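You operate a simulated robot arm through the tools that you are given. There is no shell and no other tool.

Carry out the task below with a simulated robot arm. There is one attempt and no reset: what you move stays moved.

## Task
Swap the capped red roller in the press for the blue one.
Fine: pull the press slide out; stand the capped one on the bench; the other stands in the nest; push the slide back in; press nothing. Set down upright: what you pick out. Where these are worked on the way, their far stop is far enough and under half their travel is too little: press slide.

It is judged by the outcome, as a careful person would: the job done as asked, and still so three seconds after it is handed in. It fails if anything else is knocked over, pushed out of place, dropped, spilled or broken.

## Robot
A 7-joint arm with a two-finger parallel gripper, fixed in place. Base frame: the origin is on the floor under the middle of its stand, x ahead of it, y to its left, z up. Lengths are in m, angles in degrees, forces in N, time in s.
With the tool pointing down near the work surface it reaches from about 0.52 to 0.96 m from the base axis. Its first joint turns from -166.0 to 166.0 degrees. Payload 3.91 kg.
Tool frame: the origin (TCP) lies between the finger pads and is the grasp point; the fingertips stand 0.03 m ahead of it; z points along the fingers, y is the line along which they close. Largest opening 0.11 m; finger width 0.02, thickness 0.01; the body of the gripper, 0.048 by 0.112 m, starts 0.055 m behind the TCP.
Orientation is that of the tool frame in the base frame, as a unit quaternion [w, x, y, z]. With the fingers straight down and closing along the base's y, the tool's x points along the base's -x, its y along +y and its z along -z.

## Interface
- The arm moves only by the tool send_rows. Its argument "moves" is a list of rows, each a list of 7 numbers: the turn, a rotation vector about the tool's x, y, z in units of 45 degrees (1.0 is 45 degrees), then the shift along the tool's x, y, z in units of 200 mm (1.0 is 200 mm), then the opening in per cent of the stroke, from 0 (shut) to 100 (fully open). In form: [[wx, wy, wz, dx, dy, dz, grip], ...]. A call has 1 to 20 rows; each row is the pose to reach, as a shift and turn from the pose commanded when the call began, along the tool's axes at that moment. A call with a number of a shift or a turn outside -1 to 1 is refused whole. A row lasts 0.2 s, in which the tool goes at most 0.05 m and 8.6 degrees; a call with a longer step from one row to the next is refused whole, and so is a gripper value outside its range. Where a pose cannot be reached the arm comes as near as it can. A force on the tool above 40 N (or 10 N above the force at the start of the call, whichever is more), or a blocked arm, ends the call early, and 0.2 s more pass. Each finger travels about 0.072 m/s and halts on what it meets, pressing with about 23 N; the grip force reading is that of the motor and also rises with nothing between the fingers. The clock runs only during rows and for 0.2 s after the last one: add rows that repeat a pose to give the fingers time. The reply holds the time, the measured pose of the TCP, the force on the tool along the base axes, the opening and the grip force, in the units named above and with some noise, with the torque about the TCP (base axes, N m) and any sound that the robot's microphone picked up, and new pictures: "views" is both (left out), scene, wrist or none.
- Cameras (640 x 400 px; columns grow to the right, rows downward): "scene" is fixed at [0.3986, -0.5003, 1.6041]; the picture's right is [0.43, 0.90, 0.00], its down [0.90, -0.43, -0.08] and it looks along [-0.08, 0.04, -1.00] (base axes); focal length 216 px, centre (320, 200). "wrist" rides on the gripper at [0.072, 0.017, -0.103] in the tool frame; the picture's right is [-0.23, 0.97, 0.00], its down [-0.76, -0.18, -0.62] and it looks along [-0.61, -0.14, 0.78] (tool axes); focal length 222 px, centre (320, 200). There is no depth. A picture from a camera that has moved, and an enlarged one, comes with that camera's place and axes in the base frame and with its lens.
- move_column(by): slides the trunk up (or, below 0, down) by that many m; the arm rides with it, the base frame stays. It gives what a move gives, with no picture.
- inspect(camera, box): a new picture of the part [left, top, right, bottom] of that camera's present view, enlarged. It takes no simulated time.
- close_job(): hands the job in; it is judged then, once.

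Nothing tells you positions but the pictures and the camera data. Unless the task says otherwise, let go and move clear before handing in.

The tools are called after "Request:" as name(argument=value, ...) on one line, values as JSON. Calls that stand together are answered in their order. send_rows: Moves the arm, as the interface text tells. Its arguments: {"type":"object","properties":{"moves":{"type":"array","items":{"type":"array","items":{"type":"number"}}},"views":{"type":"string","enum":["both","scene","wrist","none"]}},"required":["moves"]} The other tools are called the same way: move_column (by) moves the trunk up or down; inspect (camera, box) takes an enlarged picture of a part of a camera's view; close_job () hands the job in.

At the start:

```text
t: 0.0
position: [0.1701, -0.2869, 1.1623]
orientation: [0.0, 0.0, 1.0, 0.0]
contact_force: [0.1, -0.4, 0.1]
moment: [0.0, 0.01, 0.01]
gripper_width: 0.1101
finger_force: 0.1
trunk travel left (down, up): [-0.6, 0.082]
```

scene: 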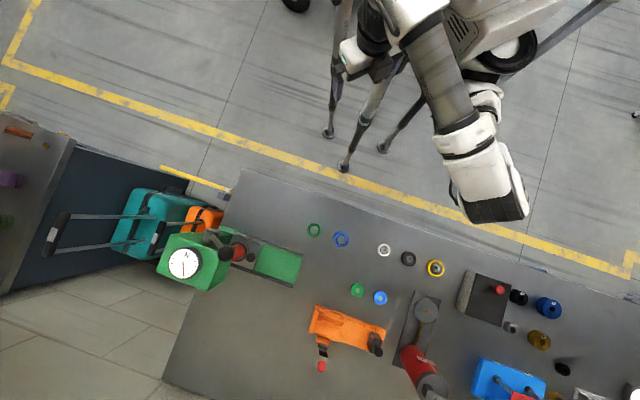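
wrist: 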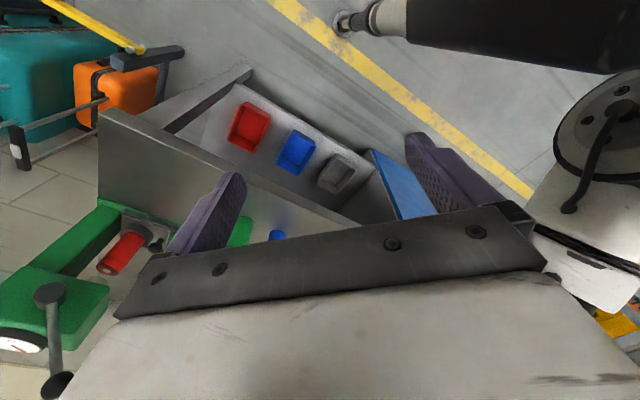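

I see a bench with a green press on the left (a red roller under it), plus various other things such as green, blue and ring-shaped parts. I'll look closer before moving anything.

Request:
inspect(camera="scene", box=[150, 180, 310, 300])

Request:
inspect(camera="scene", box=[290, 200, 450, 400])

Request:
inspect(camera="scene", box=[440, 250, 640, 400])

Request:
inspect(camera="wrist", box=[0, 180, 320, 400])

```text
3.33 times, centred on (230, 240) of scene
camera zoom: at [0.3986, -0.5003, 1.6041], right [0.43, 0.9, 0.0], down [0.9, -0.43, -0.08], along [-0.08, 0.04, -1.0], focal length 720 px, centre (620, 67)
```

zoom: 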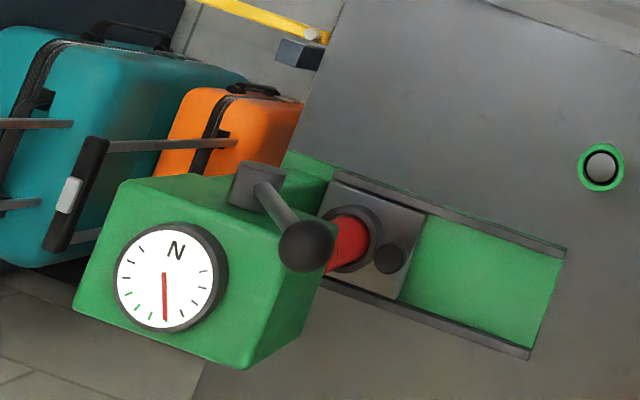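

```text
2.00 times, centred on (370, 300) of scene
camera zoom: at [0.3986, -0.5003, 1.6041], right [0.43, 0.9, 0.0], down [0.9, -0.43, -0.08], along [-0.08, 0.04, -1.0], focal length 432 px, centre (220, 0)
```

zoom: 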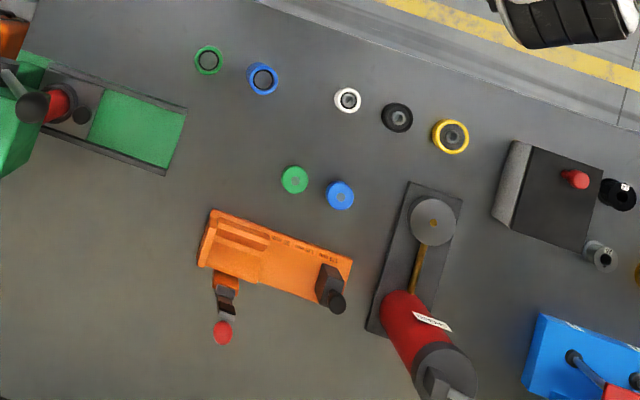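

```text
2.67 times, centred on (540, 325) of scene
camera zoom: at [0.3986, -0.5003, 1.6041], right [0.43, 0.9, 0.0], down [0.9, -0.43, -0.08], along [-0.08, 0.04, -1.0], focal length 576 px, centre (-267, -133)
```

zoom: 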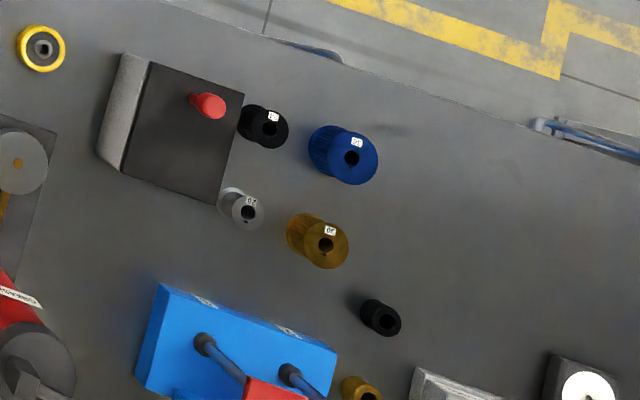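

```text
1.82 times, centred on (160, 290) of wrist
camera zoom: at [0.098, -0.2687, 1.2668], right [0.23, 0.97, 0.0], down [0.76, -0.18, 0.62], along [0.61, -0.14, -0.78], focal length 404 px, centre (611, 36)
```

zoom: 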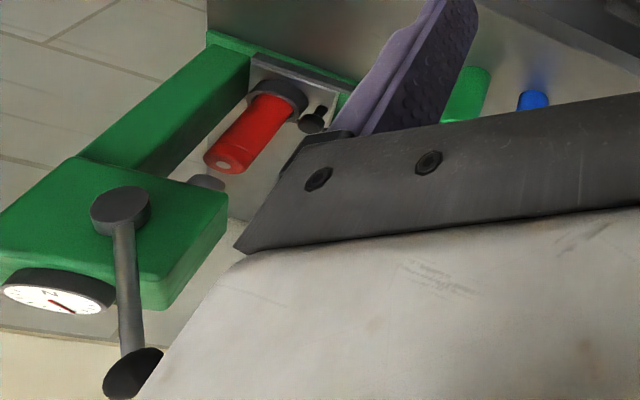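

The press is at the left with its slide (grey plate, nest, knob) pushed in under the head. I'll turn the gripper toward the bench and get a closer wrist view to pin down heights and tell the rollers apart.

Request:
send_rows(moves=[[0, 0, 0.17, -0.09, -0.09, 0, 100], [0, 0, 0.34, -0.18, -0.18, 0, 100], [0, 0, 0.51, -0.27, -0.27, 0, 100], [0, 0, 0.68, -0.36, -0.36, 0, 100], [0, 0, 0.85, -0.45, -0.45, 0, 100], [0, 0, 1.0, -0.55, -0.55, 0, 100]], views="both")

```text
t: 1.4
position: [0.2816, -0.3947, 1.1617]
orientation: [0.0, 0.384, 0.923, 0.0]
contact_force: [0.2, 0.3, -0.6]
moment: [0.02, -0.05, 0.0]
gripper_width: 0.11
finger_force: 0.1
trunk travel left (down, up): [-0.6, 0.082]
camera wrist: at [0.2425, -0.3311, 1.2659], right [0.85, 0.53, 0.0], down [0.41, -0.66, 0.62], along [0.33, -0.53, -0.78], focal length 222 px, centre (320, 200)
```

scene: 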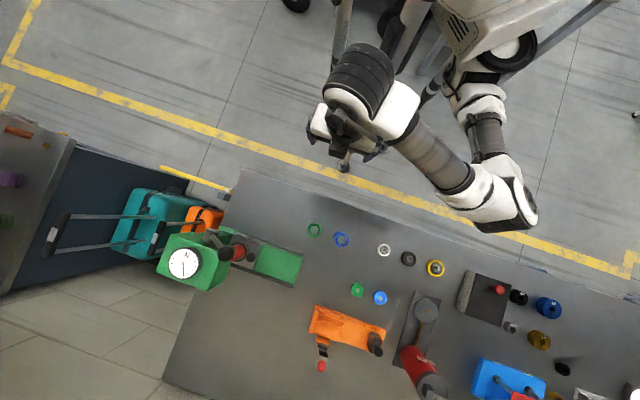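
wrist: 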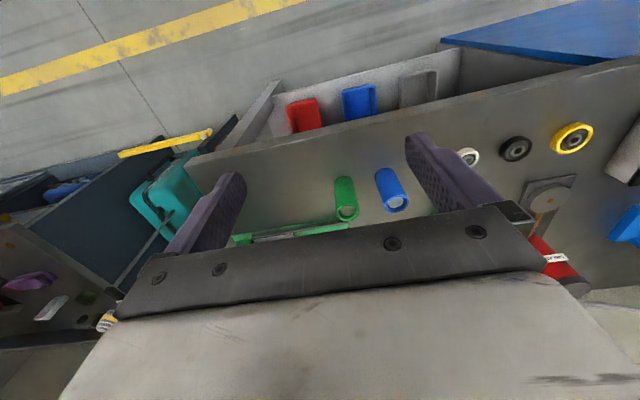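

Request:
inspect(camera="wrist", box=[230, 130, 430, 255])

Request:
inspect(camera="scene", box=[295, 210, 405, 310])

Request:
inspect(camera="scene", box=[200, 215, 310, 295])

```text
3.20 times, centred on (330, 192) of wrist
camera zoom: at [0.2425, -0.3311, 1.2659], right [0.85, 0.53, 0.0], down [0.41, -0.66, 0.62], along [0.33, -0.53, -0.78], focal length 711 px, centre (288, 224)
```

zoom: 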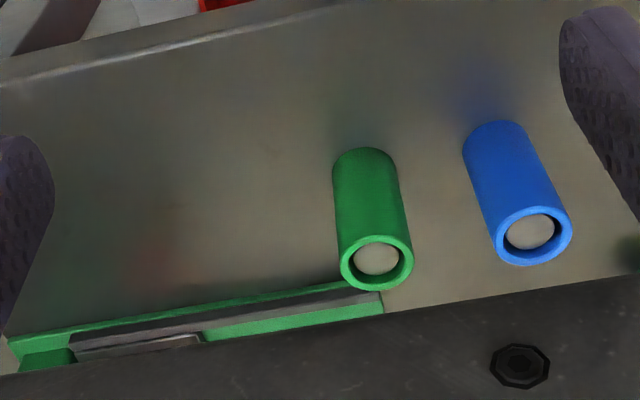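

```text
4.00 times, centred on (350, 260) of scene
camera zoom: at [0.3986, -0.5003, 1.6041], right [0.43, 0.9, 0.0], down [0.9, -0.43, -0.08], along [-0.08, 0.04, -1.0], focal length 863 px, centre (200, -40)
```

zoom: 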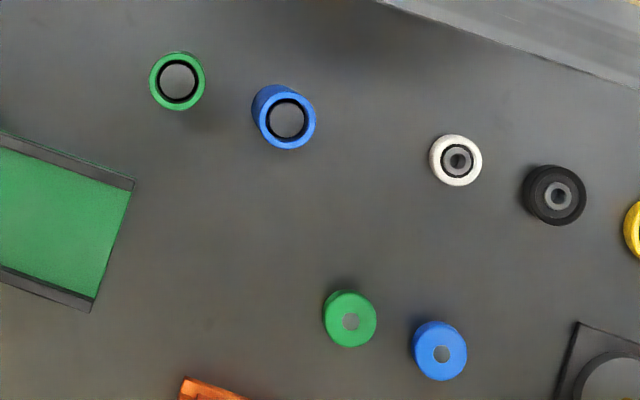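

```text
5.00 times, centred on (255, 255) of scene
camera zoom: at [0.3986, -0.5003, 1.6041], right [0.43, 0.9, 0.0], down [0.9, -0.43, -0.08], along [-0.08, 0.04, -1.0], focal length 1079 px, centre (645, -75)
```

zoom: 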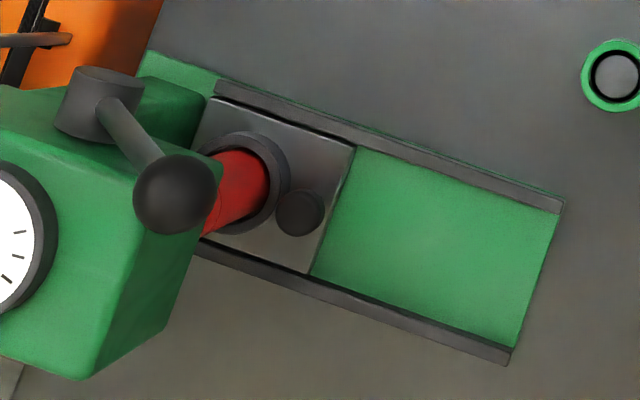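

The tall open-topped tubes near the bench edge are the green and blue rollers. The short discs with holes are loose caps, and the red roller sits in the nest on the press slide. The lever ball hangs high near the nest, so I'll go round to the slide side and look at the press from there.

Request:
send_rows(moves=[[0, 0, 0.17, -0.13, 0.04, -0.03, 100], [0, 0, 0.34, -0.26, 0.08, -0.06, 100], [0, 0, 0.51, -0.39, 0.12, -0.1, 100], [0, 0, 0.68, -0.52, 0.16, -0.13, 100], [0, 0, 0.85, -0.66, 0.2, -0.16, 100], [0, 0, 1.0, -0.8, 0.25, -0.2, 100]], views="both")

```text
t: 2.8
position: [0.431, -0.4746, 1.2037]
orientation: [0.001, 0.707, 0.707, -0.001]
contact_force: [0.1, 0.4, -0.2]
moment: [-0.01, -0.03, 0.02]
gripper_width: 0.1099
finger_force: 0.1
trunk travel left (down, up): [-0.6, 0.082]
camera wrist: at [0.4472, -0.4009, 1.3071], right [0.97, -0.23, 0.0], down [-0.18, -0.76, 0.62], along [-0.14, -0.61, -0.78], focal length 222 px, centre (320, 200)
```

scene: 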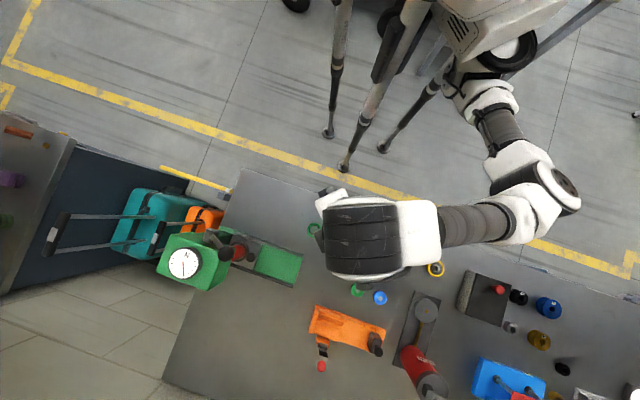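
wrist: 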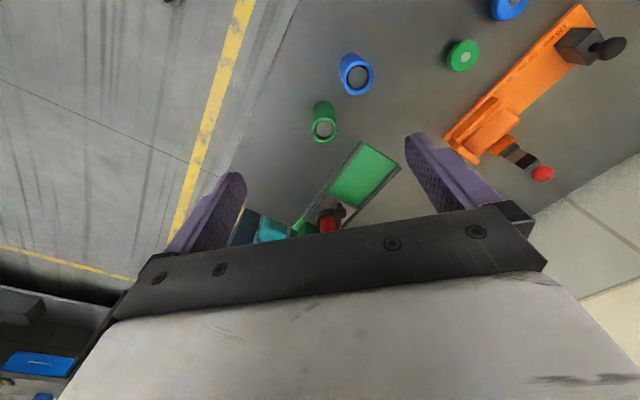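

Request:
send_rows(moves=[[0, 0, 0.17, -0.06, 0.12, 0, 100], [0, 0, 0.34, -0.12, 0.24, 0, 100], [0, 0, 0.51, -0.18, 0.36, 0, 100], [0, 0, 0.68, -0.25, 0.5, 0, 100], [0, 0, 0.85, -0.31, 0.62, 0, 100], [0, 0, 1.0, -0.375, 0.75, 0, 100]], views="both")

```text
t: 4.2
position: [0.3178, -0.408, 1.1279]
orientation: [0.004, 0.916, 0.401, -0.003]
contact_force: [0.7, -0.5, -0.2]
moment: [0.0, -0.01, 0.01]
gripper_width: 0.11
finger_force: 0.0
out of reach, approached as far as the arm can: row 2, 3, 4, 5, 6
trunk travel left (down, up): [-0.6, 0.082]
camera wrist: at [0.3799, -0.3656, 1.232], right [0.56, -0.83, 0.01], down [-0.65, -0.43, 0.63], along [-0.52, -0.36, -0.78], focal length 222 px, centre (320, 200)
```

scene: 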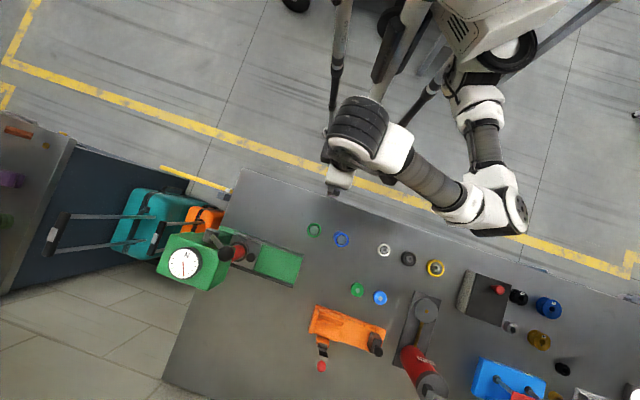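
wrist: 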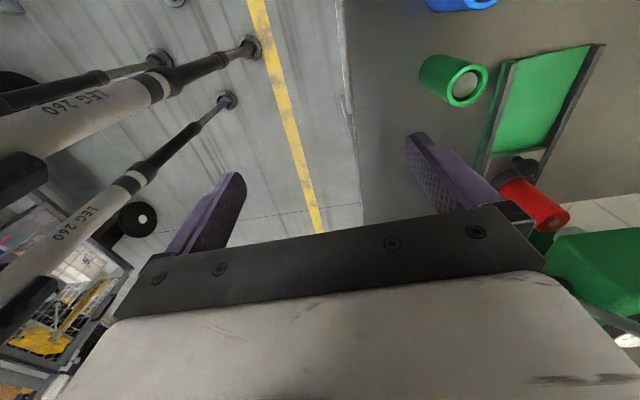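

The last target was beyond reach in that wrist orientation. I'll check with a zero move where the arm settles before going on.

Request:
send_rows(moves=[[0, 0, -0.1, 0, 0, 0, 100]], views="none")

```text
t: 4.6
position: [0.319, -0.4086, 1.1295]
orientation: [0.0, 0.908, 0.419, 0.0]
contact_force: [-0.4, 0.1, -0.2]
moment: [-0.02, 0.02, -0.03]
gripper_width: 0.1099
finger_force: 0.1
trunk travel left (down, up): [-0.6, 0.082]
```

Request:
send_rows(moves=[[0, 0, -0.18, 0, 0.15, 0, 100], [0, 0, -0.36, 0, 0.3, 0.01, 100], [0, 0, -0.54, 0, 0.45, 0.02, 100], [0, 0, -0.72, 0, 0.6, 0.03, 100], [0, 0, -0.9, 0, 0.75, 0.04, 100], [0, 0, -0.9, 0, 0.86, 0.05, 100]], views="both")

```text
t: 6.0
position: [0.4538, -0.5233, 1.1208]
orientation: [0.0, 0.707, 0.708, 0.0]
contact_force: [-0.9, -0.1, 0.0]
moment: [-0.01, -0.03, -0.02]
gripper_width: 0.1099
finger_force: 0.1
trunk travel left (down, up): [-0.6, 0.082]
camera wrist: at [0.4705, -0.4497, 1.2252], right [0.97, -0.23, 0.0], down [-0.18, -0.76, 0.62], along [-0.14, -0.61, -0.78], focal length 222 px, centre (320, 200)
```

scene: 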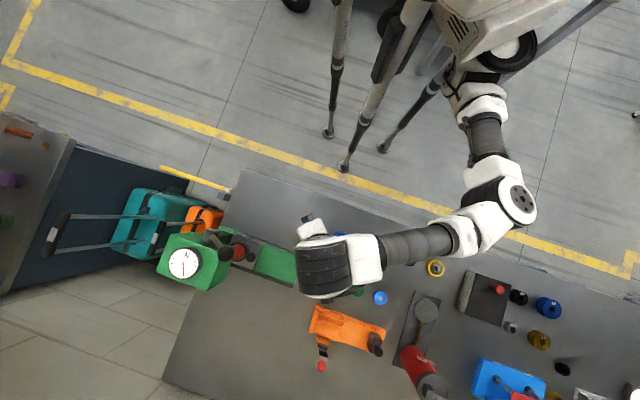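
wrist: 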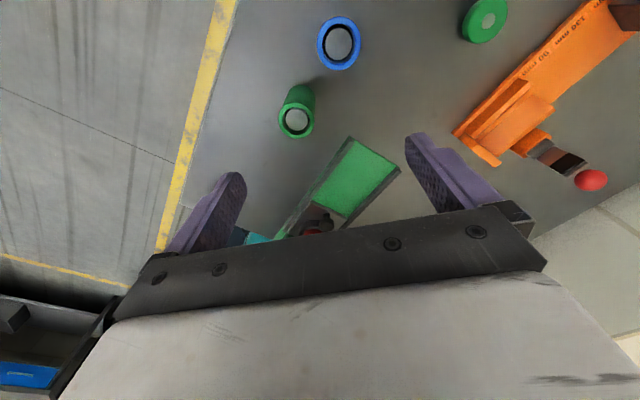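

The arm is now over the bench beside the slide. Next I'll try leaning the tool away from the press (closing axis across the slide), which is the pose I want for the knob.

Request:
send_rows(moves=[[0.05, -0.12, 0.137, 0, 0, 0, 100], [0.1, -0.24, 0.274, 0, 0, 0, 100], [0.15, -0.36, 0.41, 0, 0, 0, 100], [0.2, -0.48, 0.547, 0, 0, 0, 100], [0.25, -0.6, 0.684, 0, 0, 0, 100], [0.3, -0.72, 0.82, 0, 0, 0, 100], [0.349, -0.842, 0.958, 0, 0, 0, 100]], views="both")

```text
t: 7.6
position: [0.4094, -0.4687, 1.101]
orientation: [0.032, 0.807, 0.527, -0.265]
contact_force: [-0.1, 0.1, -0.5]
moment: [-0.01, 0.02, 0.02]
gripper_width: 0.1099
finger_force: 0.0
out of reach, approached as far as the arm can: row 3, 4, 5, 6, 7
trunk travel left (down, up): [-0.6, 0.082]
camera wrist: at [0.4864, -0.3807, 1.1531], right [0.78, -0.62, -0.12], down [-0.14, -0.35, 0.93], along [-0.61, -0.7, -0.36], focal length 222 px, centre (320, 200)
```

scene: 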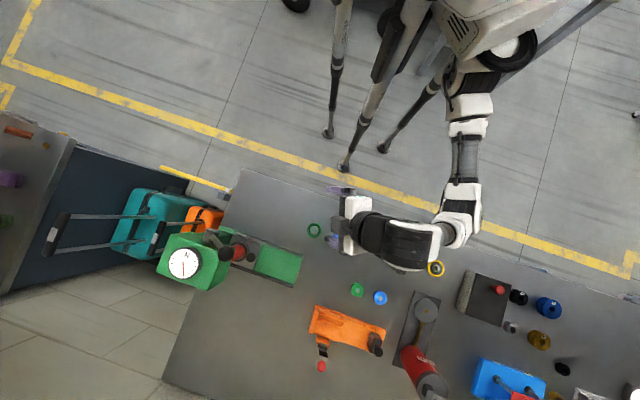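
wrist: 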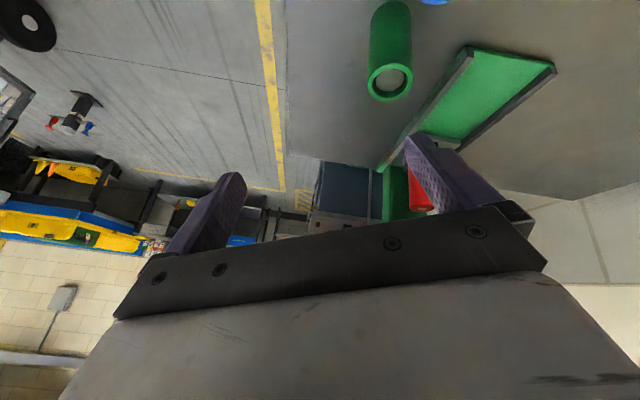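

The lean with the camera outboard hits a wrist limit. I'll unwind and try the opposite wrist roll (camera above), which should have more joint range.

Request:
send_rows(moves=[[-0.064, 0.036, -0.149, 0, 0, 0, 100], [-0.127, 0.072, -0.297, 0, 0, 0, 100], [-0.191, 0.108, -0.446, 0, 0, 0, 100], [-0.254, 0.144, -0.595, 0, 0, 0, 100], [-0.318, 0.18, -0.744, 0, 0, 0, 100], [-0.382, 0.215, -0.892, 0, 0, 0, 100]], views="none")

Request:
send_rows(moves=[[-0.064, 0.036, -0.149, 0, 0, 0, 100], [-0.127, 0.072, -0.297, 0, 0, 0, 100], [-0.191, 0.108, -0.446, 0, 0, 0, 100], [-0.254, 0.144, -0.595, 0, 0, 0, 100]], views="scene")

```text
t: 9.0
position: [0.4133, -0.4691, 1.0993]
orientation: [0.012, 0.581, 0.806, -0.112]
contact_force: [0.1, -0.6, 0.2]
moment: [0.03, 0.01, 0.0]
gripper_width: 0.11
finger_force: 0.1
trunk travel left (down, up): [-0.6, 0.082]
```

```text
t: 10.0
position: [0.4133, -0.47, 1.1007]
orientation: [-0.001, 0.381, 0.924, 0.0]
contact_force: [0.3, 0.6, -0.3]
moment: [-0.01, 0.0, 0.0]
gripper_width: 0.11
finger_force: 0.0
trunk travel left (down, up): [-0.6, 0.082]
```

scene: 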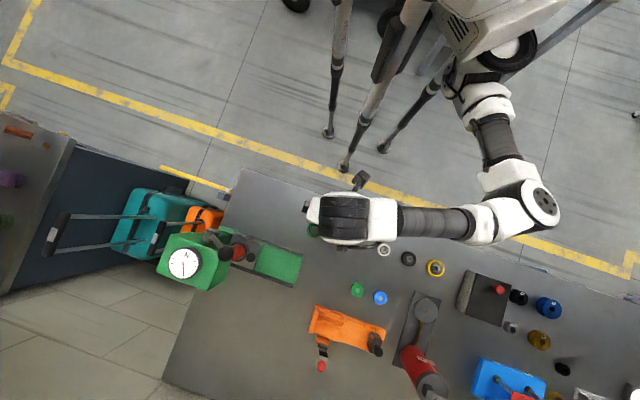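

Request:
send_rows(moves=[[0, 0, -0.17, 0, 0, 0, 100], [0, 0, -0.34, 0, 0, 0, 100], [0, 0, -0.51, 0, 0, 0, 100], [0, 0, -0.68, 0, 0, 0, 100], [0, 0, -0.85, 0, 0, 0, 100], [0, 0, -1.0, 0, 0, 0, 100]], views="none")

Request:
send_rows(moves=[[0.052, 0.125, -0.111, 0, 0, 0, 100], [0.104, 0.25, -0.222, 0, 0, 0, 100], [0.155, 0.375, -0.333, 0, 0, 0, 100], [0.207, 0.5, -0.444, 0, 0, 0, 100], [0.259, 0.624, -0.555, 0, 0, 0, 100], [0.31, 0.75, -0.666, 0, 0, 0, 100], [0.362, 0.874, -0.777, 0, 0, 0, 100], [0.414, 0.999, -0.888, 0, 0, 0, 100]], views="both")

```text
t: 11.4
position: [0.4117, -0.469, 1.0999]
orientation: [0.0, -0.002, 1.0, 0.001]
contact_force: [0.4, -0.7, -0.2]
moment: [-0.01, -0.02, 0.03]
gripper_width: 0.1097
finger_force: 0.0
trunk travel left (down, up): [-0.6, 0.082]
```

```text
t: 13.2
position: [0.4132, -0.4701, 1.0997]
orientation: [-0.374, -0.333, 0.852, -0.154]
contact_force: [-0.3, 0.0, 0.0]
moment: [0.02, -0.05, 0.0]
gripper_width: 0.11
finger_force: 0.1
trunk travel left (down, up): [-0.6, 0.082]
camera wrist: at [0.4197, -0.4374, 1.2239], right [-0.55, 0.81, -0.18], down [0.83, 0.53, -0.14], along [-0.02, -0.23, -0.97], focal length 222 px, centre (320, 200)
```

scene: 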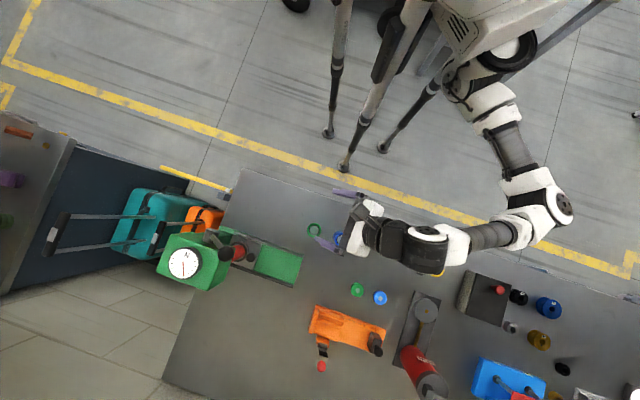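
wrist: 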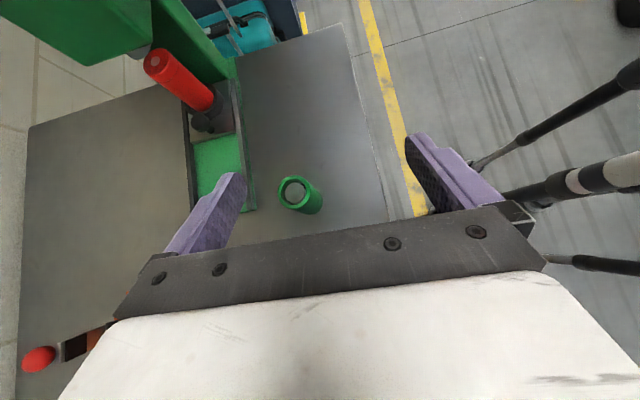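

This lean works, and the camera now looks straight down. I can see the red roller in the nest, the knob and the channel, so I'll zoom in for measurements.

Request:
inspect(camera="wrist", box=[120, 20, 280, 220])

Request:
inspect(camera="wrist", box=[130, 30, 270, 150])

```text
2.00 times, centred on (200, 120) of wrist
camera zoom: at [0.4197, -0.4374, 1.2239], right [-0.55, 0.81, -0.18], down [0.83, 0.53, -0.14], along [-0.02, -0.23, -0.97], focal length 444 px, centre (560, 360)
```

zoom: 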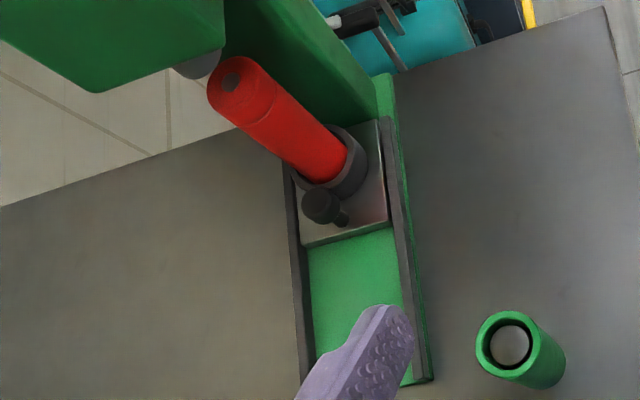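

```text
3.33 times, centred on (200, 90) of wrist
camera zoom: at [0.4197, -0.4374, 1.2239], right [-0.55, 0.81, -0.18], down [0.83, 0.53, -0.14], along [-0.02, -0.23, -0.97], focal length 740 px, centre (720, 567)
```

zoom: 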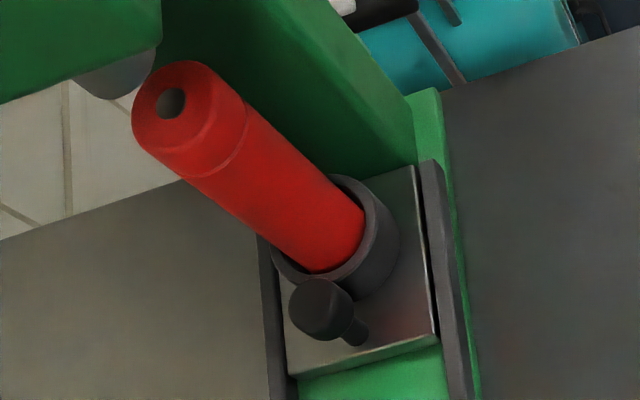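

The knob head sits at about (0.416, -0.745, 0.925) and the red capped roller's top at about z 1.00. I'll go to a pre-grasp pose back from the knob along the tool axis.

Request:
send_rows(moves=[[0.005, 0.012, -0.01, 0.027, -0.2, 0.05, 100], [0.01, 0.024, -0.02, 0.055, -0.4, 0.1, 100], [0.015, 0.036, -0.03, 0.08, -0.6, 0.15, 100], [0.022, 0.051, -0.042, 0.11, -0.81, 0.21, 100], [0.022, 0.051, -0.042, 0.03, -0.9, 0.4, 100], [0.022, 0.051, -0.042, -0.058, -0.987, 0.6, 100]], views="both")

```text
t: 14.6
position: [0.4901, -0.6719, 1.0118]
orientation: [-0.39, -0.348, 0.837, -0.161]
contact_force: [0.5, 1.2, 0.6]
moment: [-0.01, 0.01, -0.04]
gripper_width: 0.11
finger_force: 0.1
trunk travel left (down, up): [-0.6, 0.082]
camera wrist: at [0.5003, -0.636, 1.1347], right [-0.59, 0.79, -0.17], down [0.81, 0.56, -0.18], along [-0.05, -0.25, -0.97], focal length 222 px, centre (320, 200)
```

scene: 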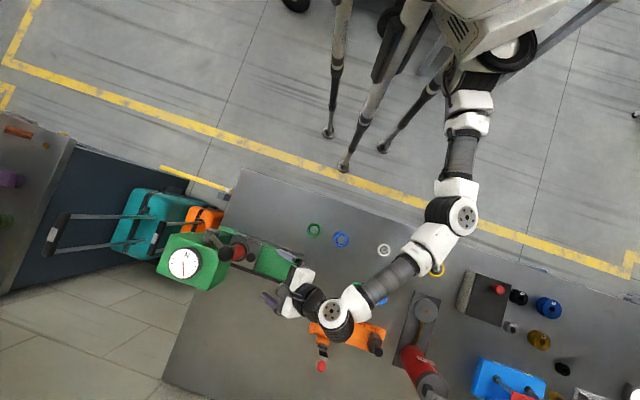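
wrist: 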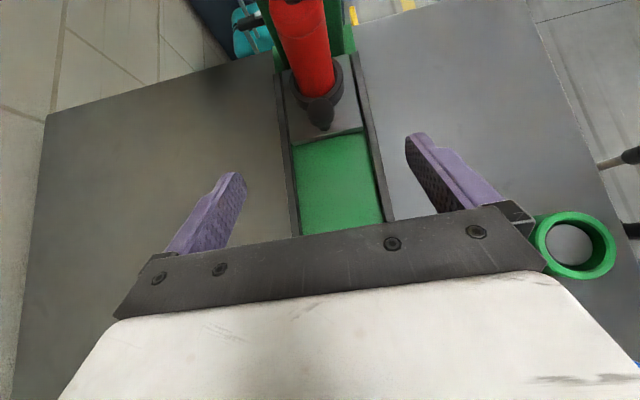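

Request:
inspect(camera="wrist", box=[240, 0, 400, 160])

Request:
inspect(camera="wrist", box=[260, 50, 400, 240])

```text
2.50 times, centred on (320, 80) of wrist
camera zoom: at [0.5003, -0.636, 1.1347], right [-0.59, 0.79, -0.17], down [0.81, 0.56, -0.18], along [-0.05, -0.25, -0.97], focal length 555 px, centre (320, 500)
```

zoom: 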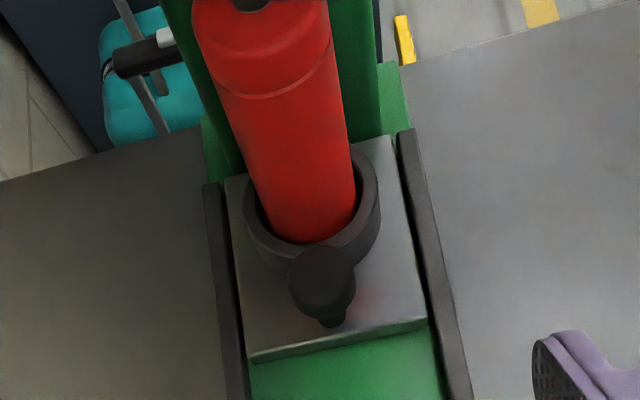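

```text
2.11 times, centred on (330, 145) of wrist
camera zoom: at [0.5003, -0.636, 1.1347], right [-0.59, 0.79, -0.17], down [0.81, 0.56, -0.18], along [-0.05, -0.25, -0.97], focal length 468 px, centre (299, 316)
```

zoom: 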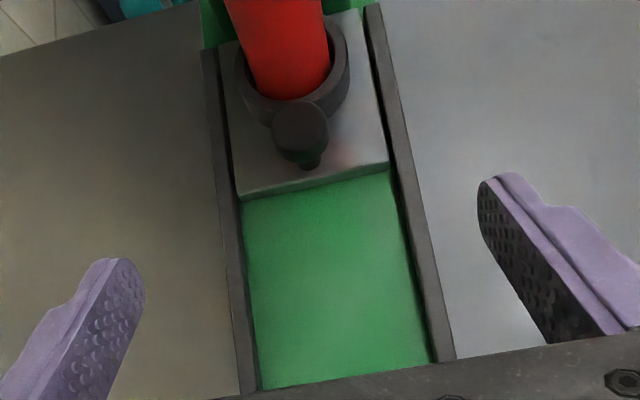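

The knob lines up with the finger mid-plane and lies about 0.118 m ahead along the tool axis. I'll narrow the fingers to about 50 mm so they fit between the rails, and approach partway.

Request:
send_rows(moves=[[0, 0, 0, 0, 0, 0.0, 45], [0, 0, 0, 0, 0, 0.1, 45], [0, 0, 0, 0, 0.005, 0.2, 45], [0, 0, 0, 0, 0.01, 0.3, 45], [0, 0, 0, 0, 0.01, 0.4, 45]], views="both")

```text
t: 15.8
position: [0.4444, -0.7137, 0.9602]
orientation: [-0.389, -0.347, 0.838, -0.162]
contact_force: [0.2, -0.2, -0.5]
moment: [-0.02, -0.03, -0.01]
gripper_width: 0.0492
finger_force: 0.1
trunk travel left (down, up): [-0.6, 0.082]
camera wrist: at [0.4556, -0.6786, 1.0834], right [-0.58, 0.79, -0.17], down [0.81, 0.56, -0.18], along [-0.05, -0.25, -0.97], focal length 222 px, centre (320, 200)
```

scene: 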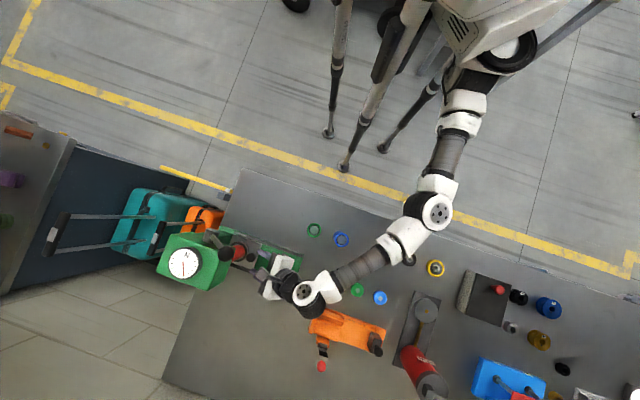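
wrist: 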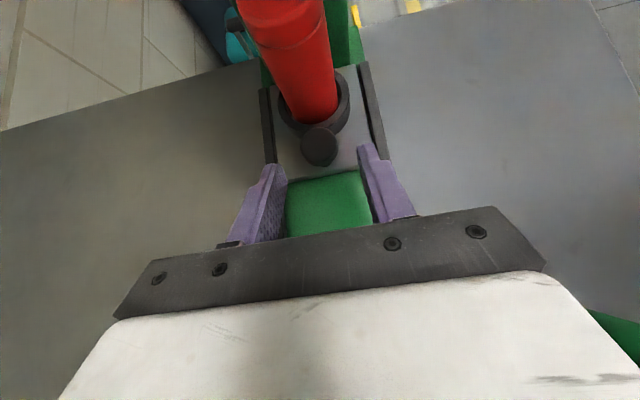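

Request:
inspect(camera="wrist", box=[220, 60, 420, 260])

Request:
inspect(camera="scene", box=[190, 200, 330, 310])

```text
2.00 times, centred on (320, 160) of wrist
camera zoom: at [0.4556, -0.6786, 1.0834], right [-0.58, 0.79, -0.17], down [0.81, 0.56, -0.18], along [-0.05, -0.25, -0.97], focal length 444 px, centre (320, 280)
```

zoom: 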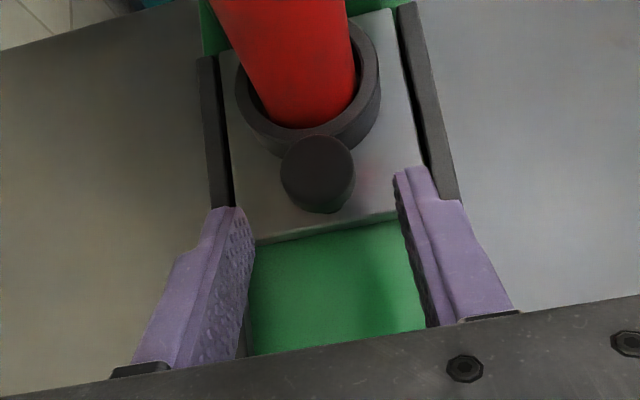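

```text
3.64 times, centred on (260, 255) of scene
camera zoom: at [0.3986, -0.5003, 1.6041], right [0.43, 0.9, 0.0], down [0.9, -0.43, -0.08], along [-0.08, 0.04, -1.0], focal length 785 px, centre (538, 0)
```

zoom: 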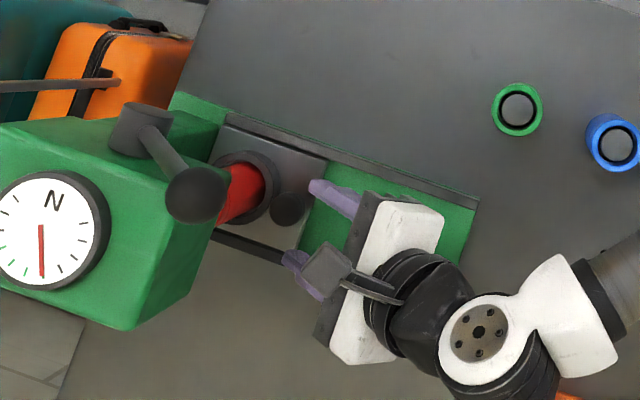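

Request:
send_rows(moves=[[0, 0, 0, 0, 0, 0.06, 45], [0, 0, 0, 0, 0, 0.12, 45], [0, 0, 0, 0, 0, 0.185, 45]], views="wrist")

Request:
inspect(camera="wrist", box=[220, 60, 420, 260])

```text
t: 16.6
position: [0.4227, -0.7346, 0.9364]
orientation: [-0.39, -0.346, 0.838, -0.161]
contact_force: [-0.3, 0.0, -0.6]
moment: [0.03, -0.01, 0.01]
gripper_width: 0.0496
finger_force: 0.0
trunk travel left (down, up): [-0.6, 0.082]
camera wrist: at [0.434, -0.6984, 1.0598], right [-0.59, 0.79, -0.17], down [0.81, 0.56, -0.18], along [-0.05, -0.25, -0.97], focal length 222 px, centre (320, 200)
```

wrist: 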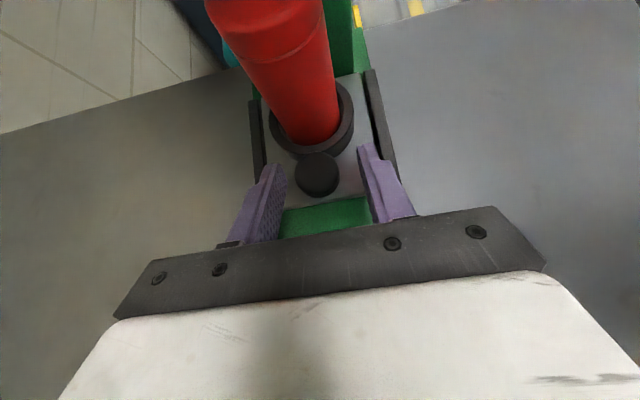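

```text
2.00 times, centred on (320, 160) of wrist
camera zoom: at [0.434, -0.6984, 1.0598], right [-0.59, 0.79, -0.17], down [0.81, 0.56, -0.18], along [-0.05, -0.25, -0.97], focal length 444 px, centre (320, 280)
```

zoom: 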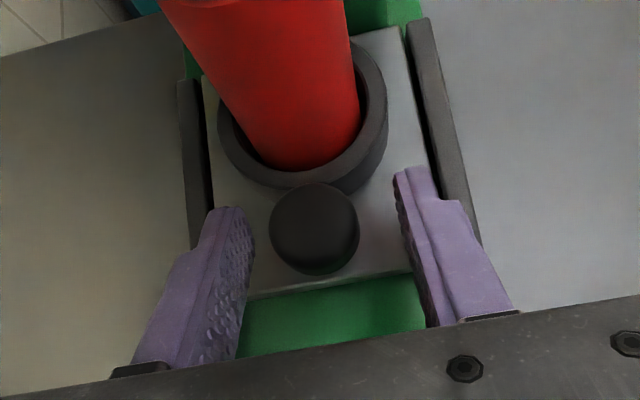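

The knob head is between the fingertips. I'll close on it.

Request:
send_rows(moves=[[0, 0, 0, 0, 0, 0, 15], [0, 0, 0, 0, 0, 0, 15], [0, 0, 0, 0, 0, 0, 15], [0, 0, 0, 0, 0, 0, 15]], views="wrist")

Request:
inspect(camera="wrist", box=[220, 60, 420, 260])

```text
t: 17.6
position: [0.4254, -0.7352, 0.9382]
orientation: [-0.39, -0.347, 0.837, -0.162]
contact_force: [11.2, -14.0, 3.2]
moment: [-0.21, -0.24, 0.28]
gripper_width: 0.0274
finger_force: 45.1
trunk travel left (down, up): [-0.6, 0.082]
camera wrist: at [0.4355, -0.6989, 1.0598], right [-0.59, 0.79, -0.17], down [0.81, 0.56, -0.18], along [-0.05, -0.25, -0.97], focal length 222 px, centre (320, 200)
```

wrist: 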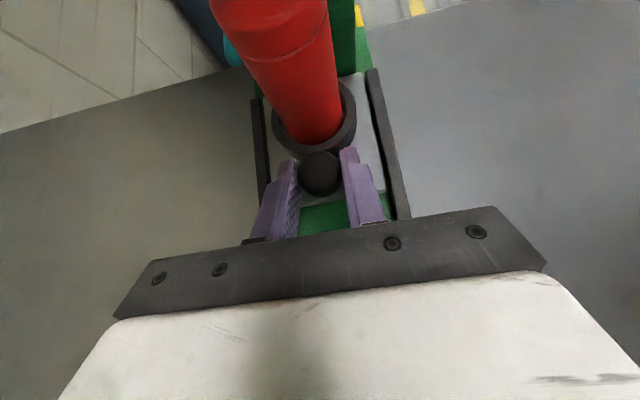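

```text
2.00 times, centred on (320, 160) of wrist
camera zoom: at [0.4355, -0.6989, 1.0598], right [-0.59, 0.79, -0.17], down [0.81, 0.56, -0.18], along [-0.05, -0.25, -0.97], focal length 444 px, centre (320, 280)
```

zoom: 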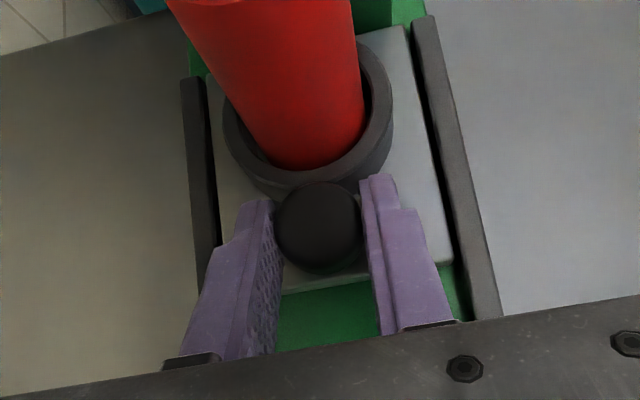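

The knob is held. I'll relieve the small side load and begin pulling the slide straight out along its channel.

Request:
send_rows(moves=[[0, 0, 0, 0, -0.012, 0, 15], [0, 0, 0, -0.016, -0.012, -0.019, 15], [0, 0, 0, -0.048, -0.012, -0.057, 15], [0, 0, 0, -0.08, -0.012, -0.096, 15]], views="wrist")

```text
t: 18.6
position: [0.444, -0.7166, 0.9362]
orientation: [-0.39, -0.347, 0.838, -0.161]
contact_force: [6.2, -6.7, -0.5]
moment: [-0.44, 0.15, -0.01]
gripper_width: 0.0271
finger_force: 45.5
trunk travel left (down, up): [-0.6, 0.082]
camera wrist: at [0.4544, -0.6806, 1.06], right [-0.59, 0.79, -0.17], down [0.81, 0.56, -0.18], along [-0.05, -0.25, -0.97], focal length 222 px, centre (320, 200)
```

wrist: 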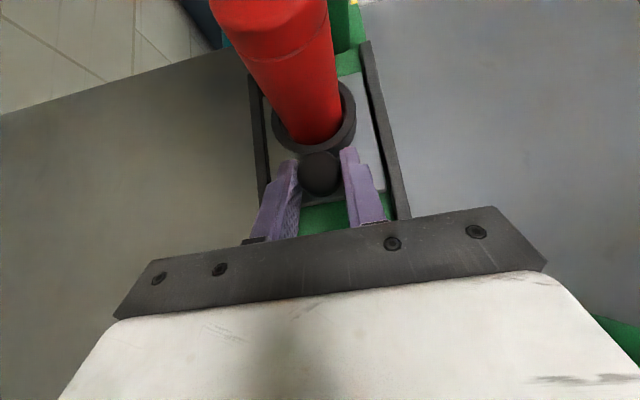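

The slide follows. I'll continue pulling.

Request:
send_rows(moves=[[0, 0, 0, -0.05, -0.005, -0.06, 15], [0, 0, 0, -0.1, -0.005, -0.12, 15], [0, 0, 0, -0.15, -0.005, -0.18, 15], [0, 0, 0, -0.2, -0.005, -0.24, 15], [0, 0, 0, -0.25, -0.005, -0.3, 15]], views="both")

```text
t: 19.8
position: [0.4971, -0.6617, 0.9385]
orientation: [-0.39, -0.346, 0.838, -0.159]
contact_force: [-13.1, 16.0, -7.5]
moment: [0.74, -0.18, -0.29]
gripper_width: 0.0274
finger_force: 45.1
trunk travel left (down, up): [-0.6, 0.082]
camera wrist: at [0.5082, -0.6274, 1.0601], right [-0.58, 0.8, -0.17], down [0.81, 0.56, -0.18], along [-0.05, -0.24, -0.97], focal length 222 px, centre (320, 200)
```

scene: 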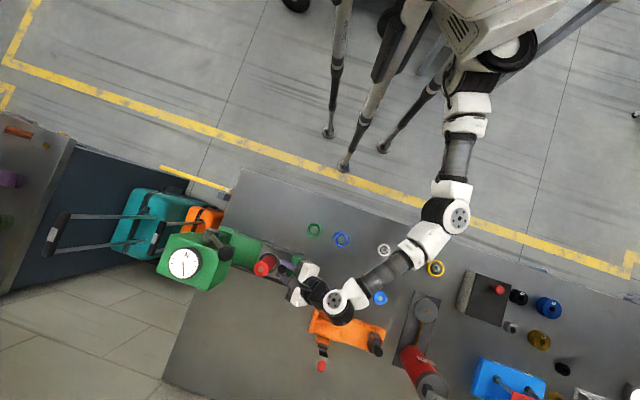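
wrist: 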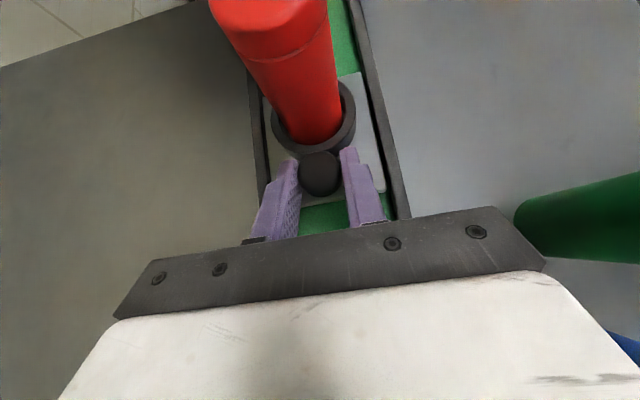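

About 0.10 m out so far. The channel runs nearer 46–47°, so I'll correct sideways and keep pulling gently until the far stop.

Request:
send_rows(moves=[[0, 0, 0, 0, 0.013, 0, 15], [0, 0, 0, -0.032, 0.015, -0.038, 15], [0, 0, 0, -0.064, 0.016, -0.076, 15], [0, 0, 0, -0.096, 0.018, -0.115, 15], [0, 0, 0, -0.129, 0.02, -0.153, 15]], views="both")

```text
t: 20.9
position: [0.517, -0.6424, 0.9367]
orientation: [-0.391, -0.346, 0.837, -0.166]
contact_force: [-0.6, -26.1, -8.0]
moment: [-0.11, -0.6, 0.27]
gripper_width: 0.0274
finger_force: 45.2
trunk travel left (down, up): [-0.6, 0.082]
stopped in row 5: the force on the tool passed its limit at 47 N (the readings are from after the stop); the commanded pose is now the measured one
camera wrist: at [0.5274, -0.6059, 1.0598], right [-0.59, 0.79, -0.18], down [0.81, 0.56, -0.19], along [-0.05, -0.26, -0.97], focal length 222 px, centre (320, 200)
```

scene: 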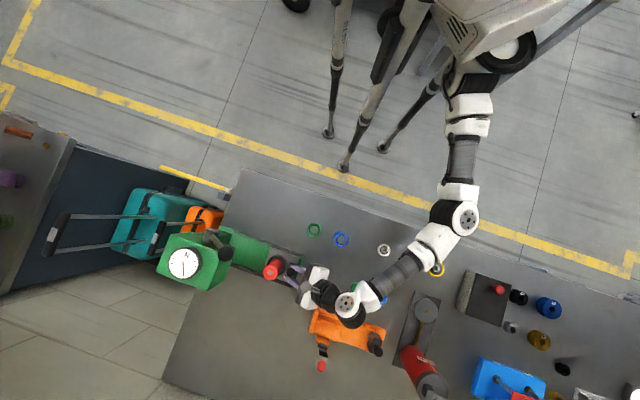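
wrist: 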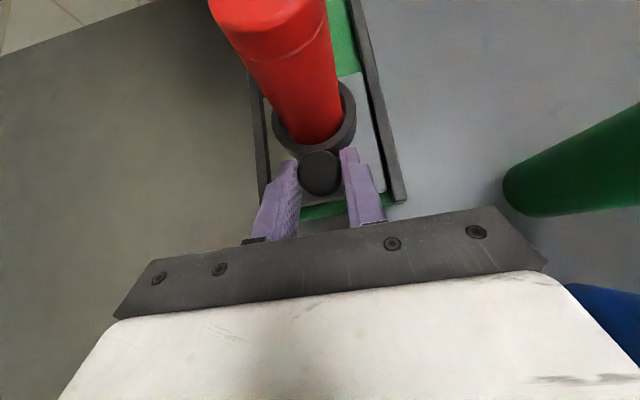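

The slide has come out about 0.13 m and met firm resistance, which I take to be the far stop. I'll open the fingers and back away along the tool axis.

Request:
send_rows(moves=[[0, 0, 0, 0, 0, 0, 45], [0, 0, 0, 0, 0, 0, 45], [0, 0, 0, 0, 0, 0, 45]], views="none")

Request:
send_rows(moves=[[0, 0, 0, 0, 0, -0.1, 45], [0, 0, 0, 0, 0, -0.25, 45], [0, 0, 0, 0, 0, -0.4, 45], [0, 0, 0, 0, 0, -0.55, 45]], views="both")

Request:
inspect(camera="scene", box=[190, 200, 330, 310])

Request:
inspect(camera="wrist", box=[220, 0, 440, 220])

```text
t: 21.7
position: [0.5185, -0.6402, 0.9404]
orientation: [-0.392, -0.346, 0.836, -0.165]
contact_force: [-0.3, -0.9, 1.5]
moment: [0.02, 0.02, 0.01]
gripper_width: 0.0497
finger_force: 0.1
trunk travel left (down, up): [-0.6, 0.082]
```

```text
t: 22.7
position: [0.576, -0.5789, 1.0091]
orientation: [-0.391, -0.345, 0.837, -0.166]
contact_force: [0.0, 0.1, 0.4]
moment: [0.0, 0.0, -0.02]
gripper_width: 0.0495
finger_force: 0.0
trunk travel left (down, up): [-0.6, 0.082]
camera wrist: at [0.5861, -0.5419, 1.131], right [-0.58, 0.79, -0.18], down [0.81, 0.56, -0.19], along [-0.05, -0.26, -0.97], focal length 222 px, centre (320, 200)
```

scene: 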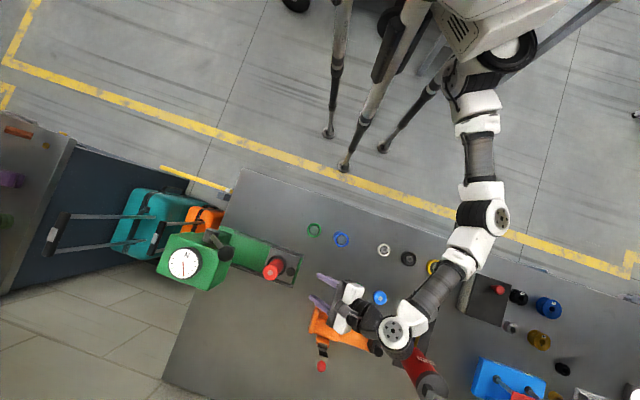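
wrist: 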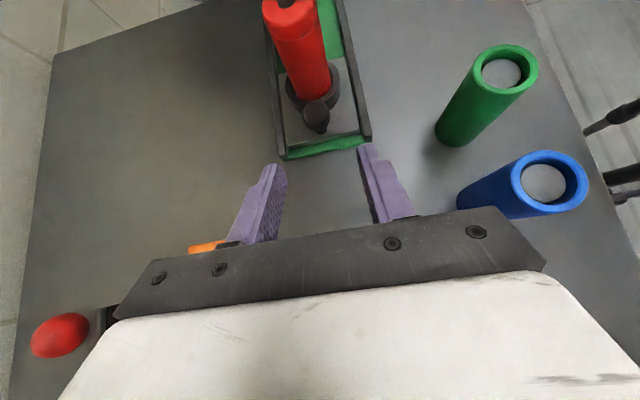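

```text
3.64 times, centred on (260, 255) of scene
camera zoom: at [0.3986, -0.5003, 1.6041], right [0.43, 0.9, 0.0], down [0.9, -0.43, -0.08], along [-0.08, 0.04, -1.0], focal length 785 px, centre (538, 0)
```

zoom: 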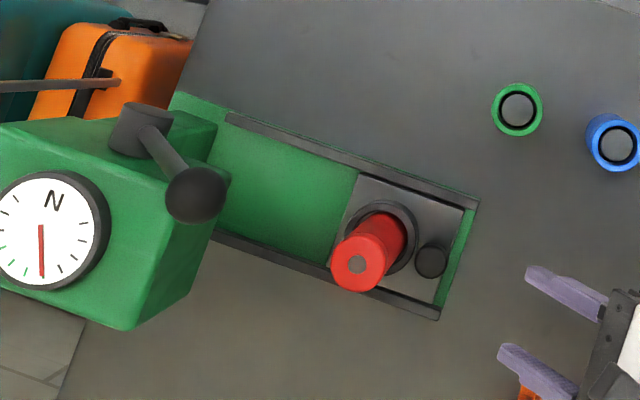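

```text
1.82 times, centred on (330, 110) of wrist
camera zoom: at [0.5861, -0.5419, 1.131], right [-0.58, 0.79, -0.18], down [0.81, 0.56, -0.19], along [-0.05, -0.26, -0.97], focal length 404 px, centre (302, 364)
```

zoom: 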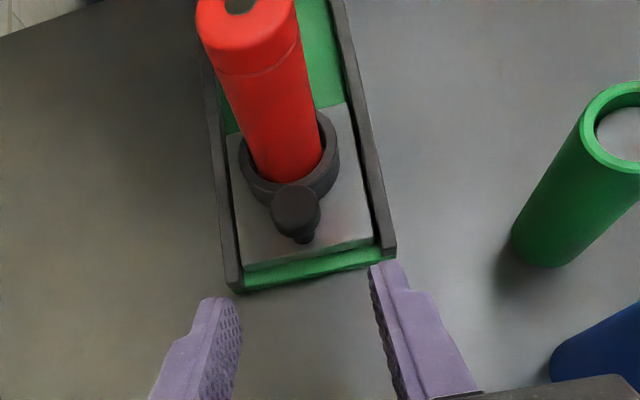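

The slide is at its far stop with about 1 cm of channel showing, and the red roller stands clear of the head at about (0.474, -0.688). I'll line up on it with a pre-grasp pose, fingers open.

Request:
send_rows(moves=[[0, 0, 0, 0.09, -0.008, 0.06, 75], [0, 0, 0, 0.18, -0.016, 0.13, 75], [0, 0, 0, 0.261, -0.0225, 0.203, 75]], views="both")

Request:
inspect(camera="wrist", box=[220, 0, 420, 220])

```text
t: 23.5
position: [0.5343, -0.629, 1.0233]
orientation: [-0.392, -0.345, 0.837, -0.165]
contact_force: [0.0, 0.0, -0.1]
moment: [-0.03, 0.0, 0.01]
gripper_width: 0.0826
finger_force: 0.0
trunk travel left (down, up): [-0.6, 0.082]
camera wrist: at [0.5445, -0.5923, 1.146], right [-0.59, 0.79, -0.18], down [0.81, 0.56, -0.19], along [-0.05, -0.26, -0.97], focal length 222 px, centre (320, 200)
```

scene: 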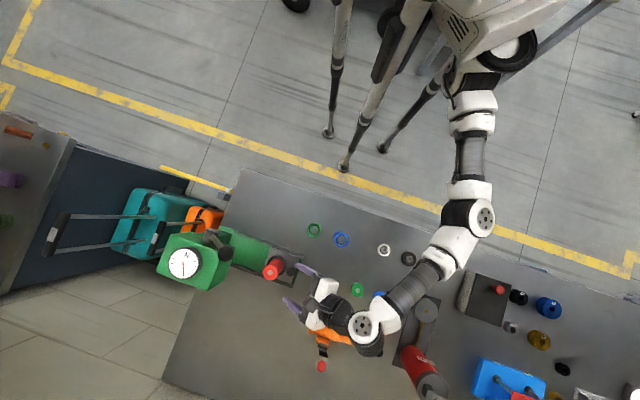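
wrist: 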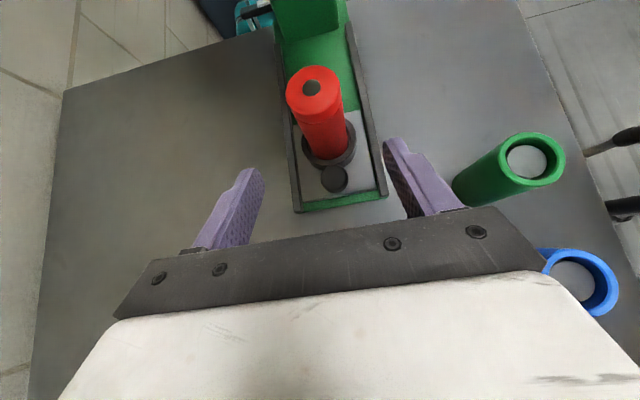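

```text
1.82 times, centred on (320, 110) of wrist
camera zoom: at [0.5445, -0.5923, 1.146], right [-0.59, 0.79, -0.18], down [0.81, 0.56, -0.19], along [-0.05, -0.26, -0.97], focal length 404 px, centre (320, 364)
```

zoom: 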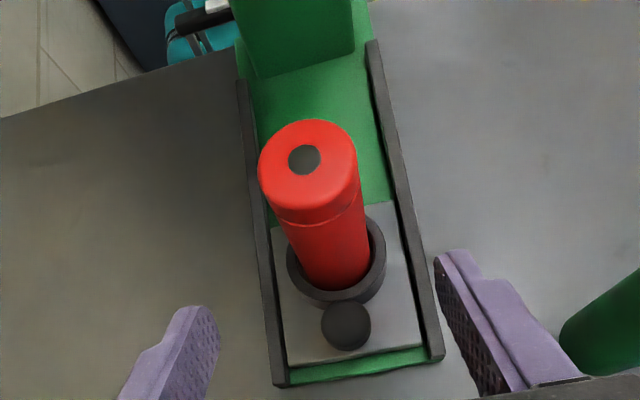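

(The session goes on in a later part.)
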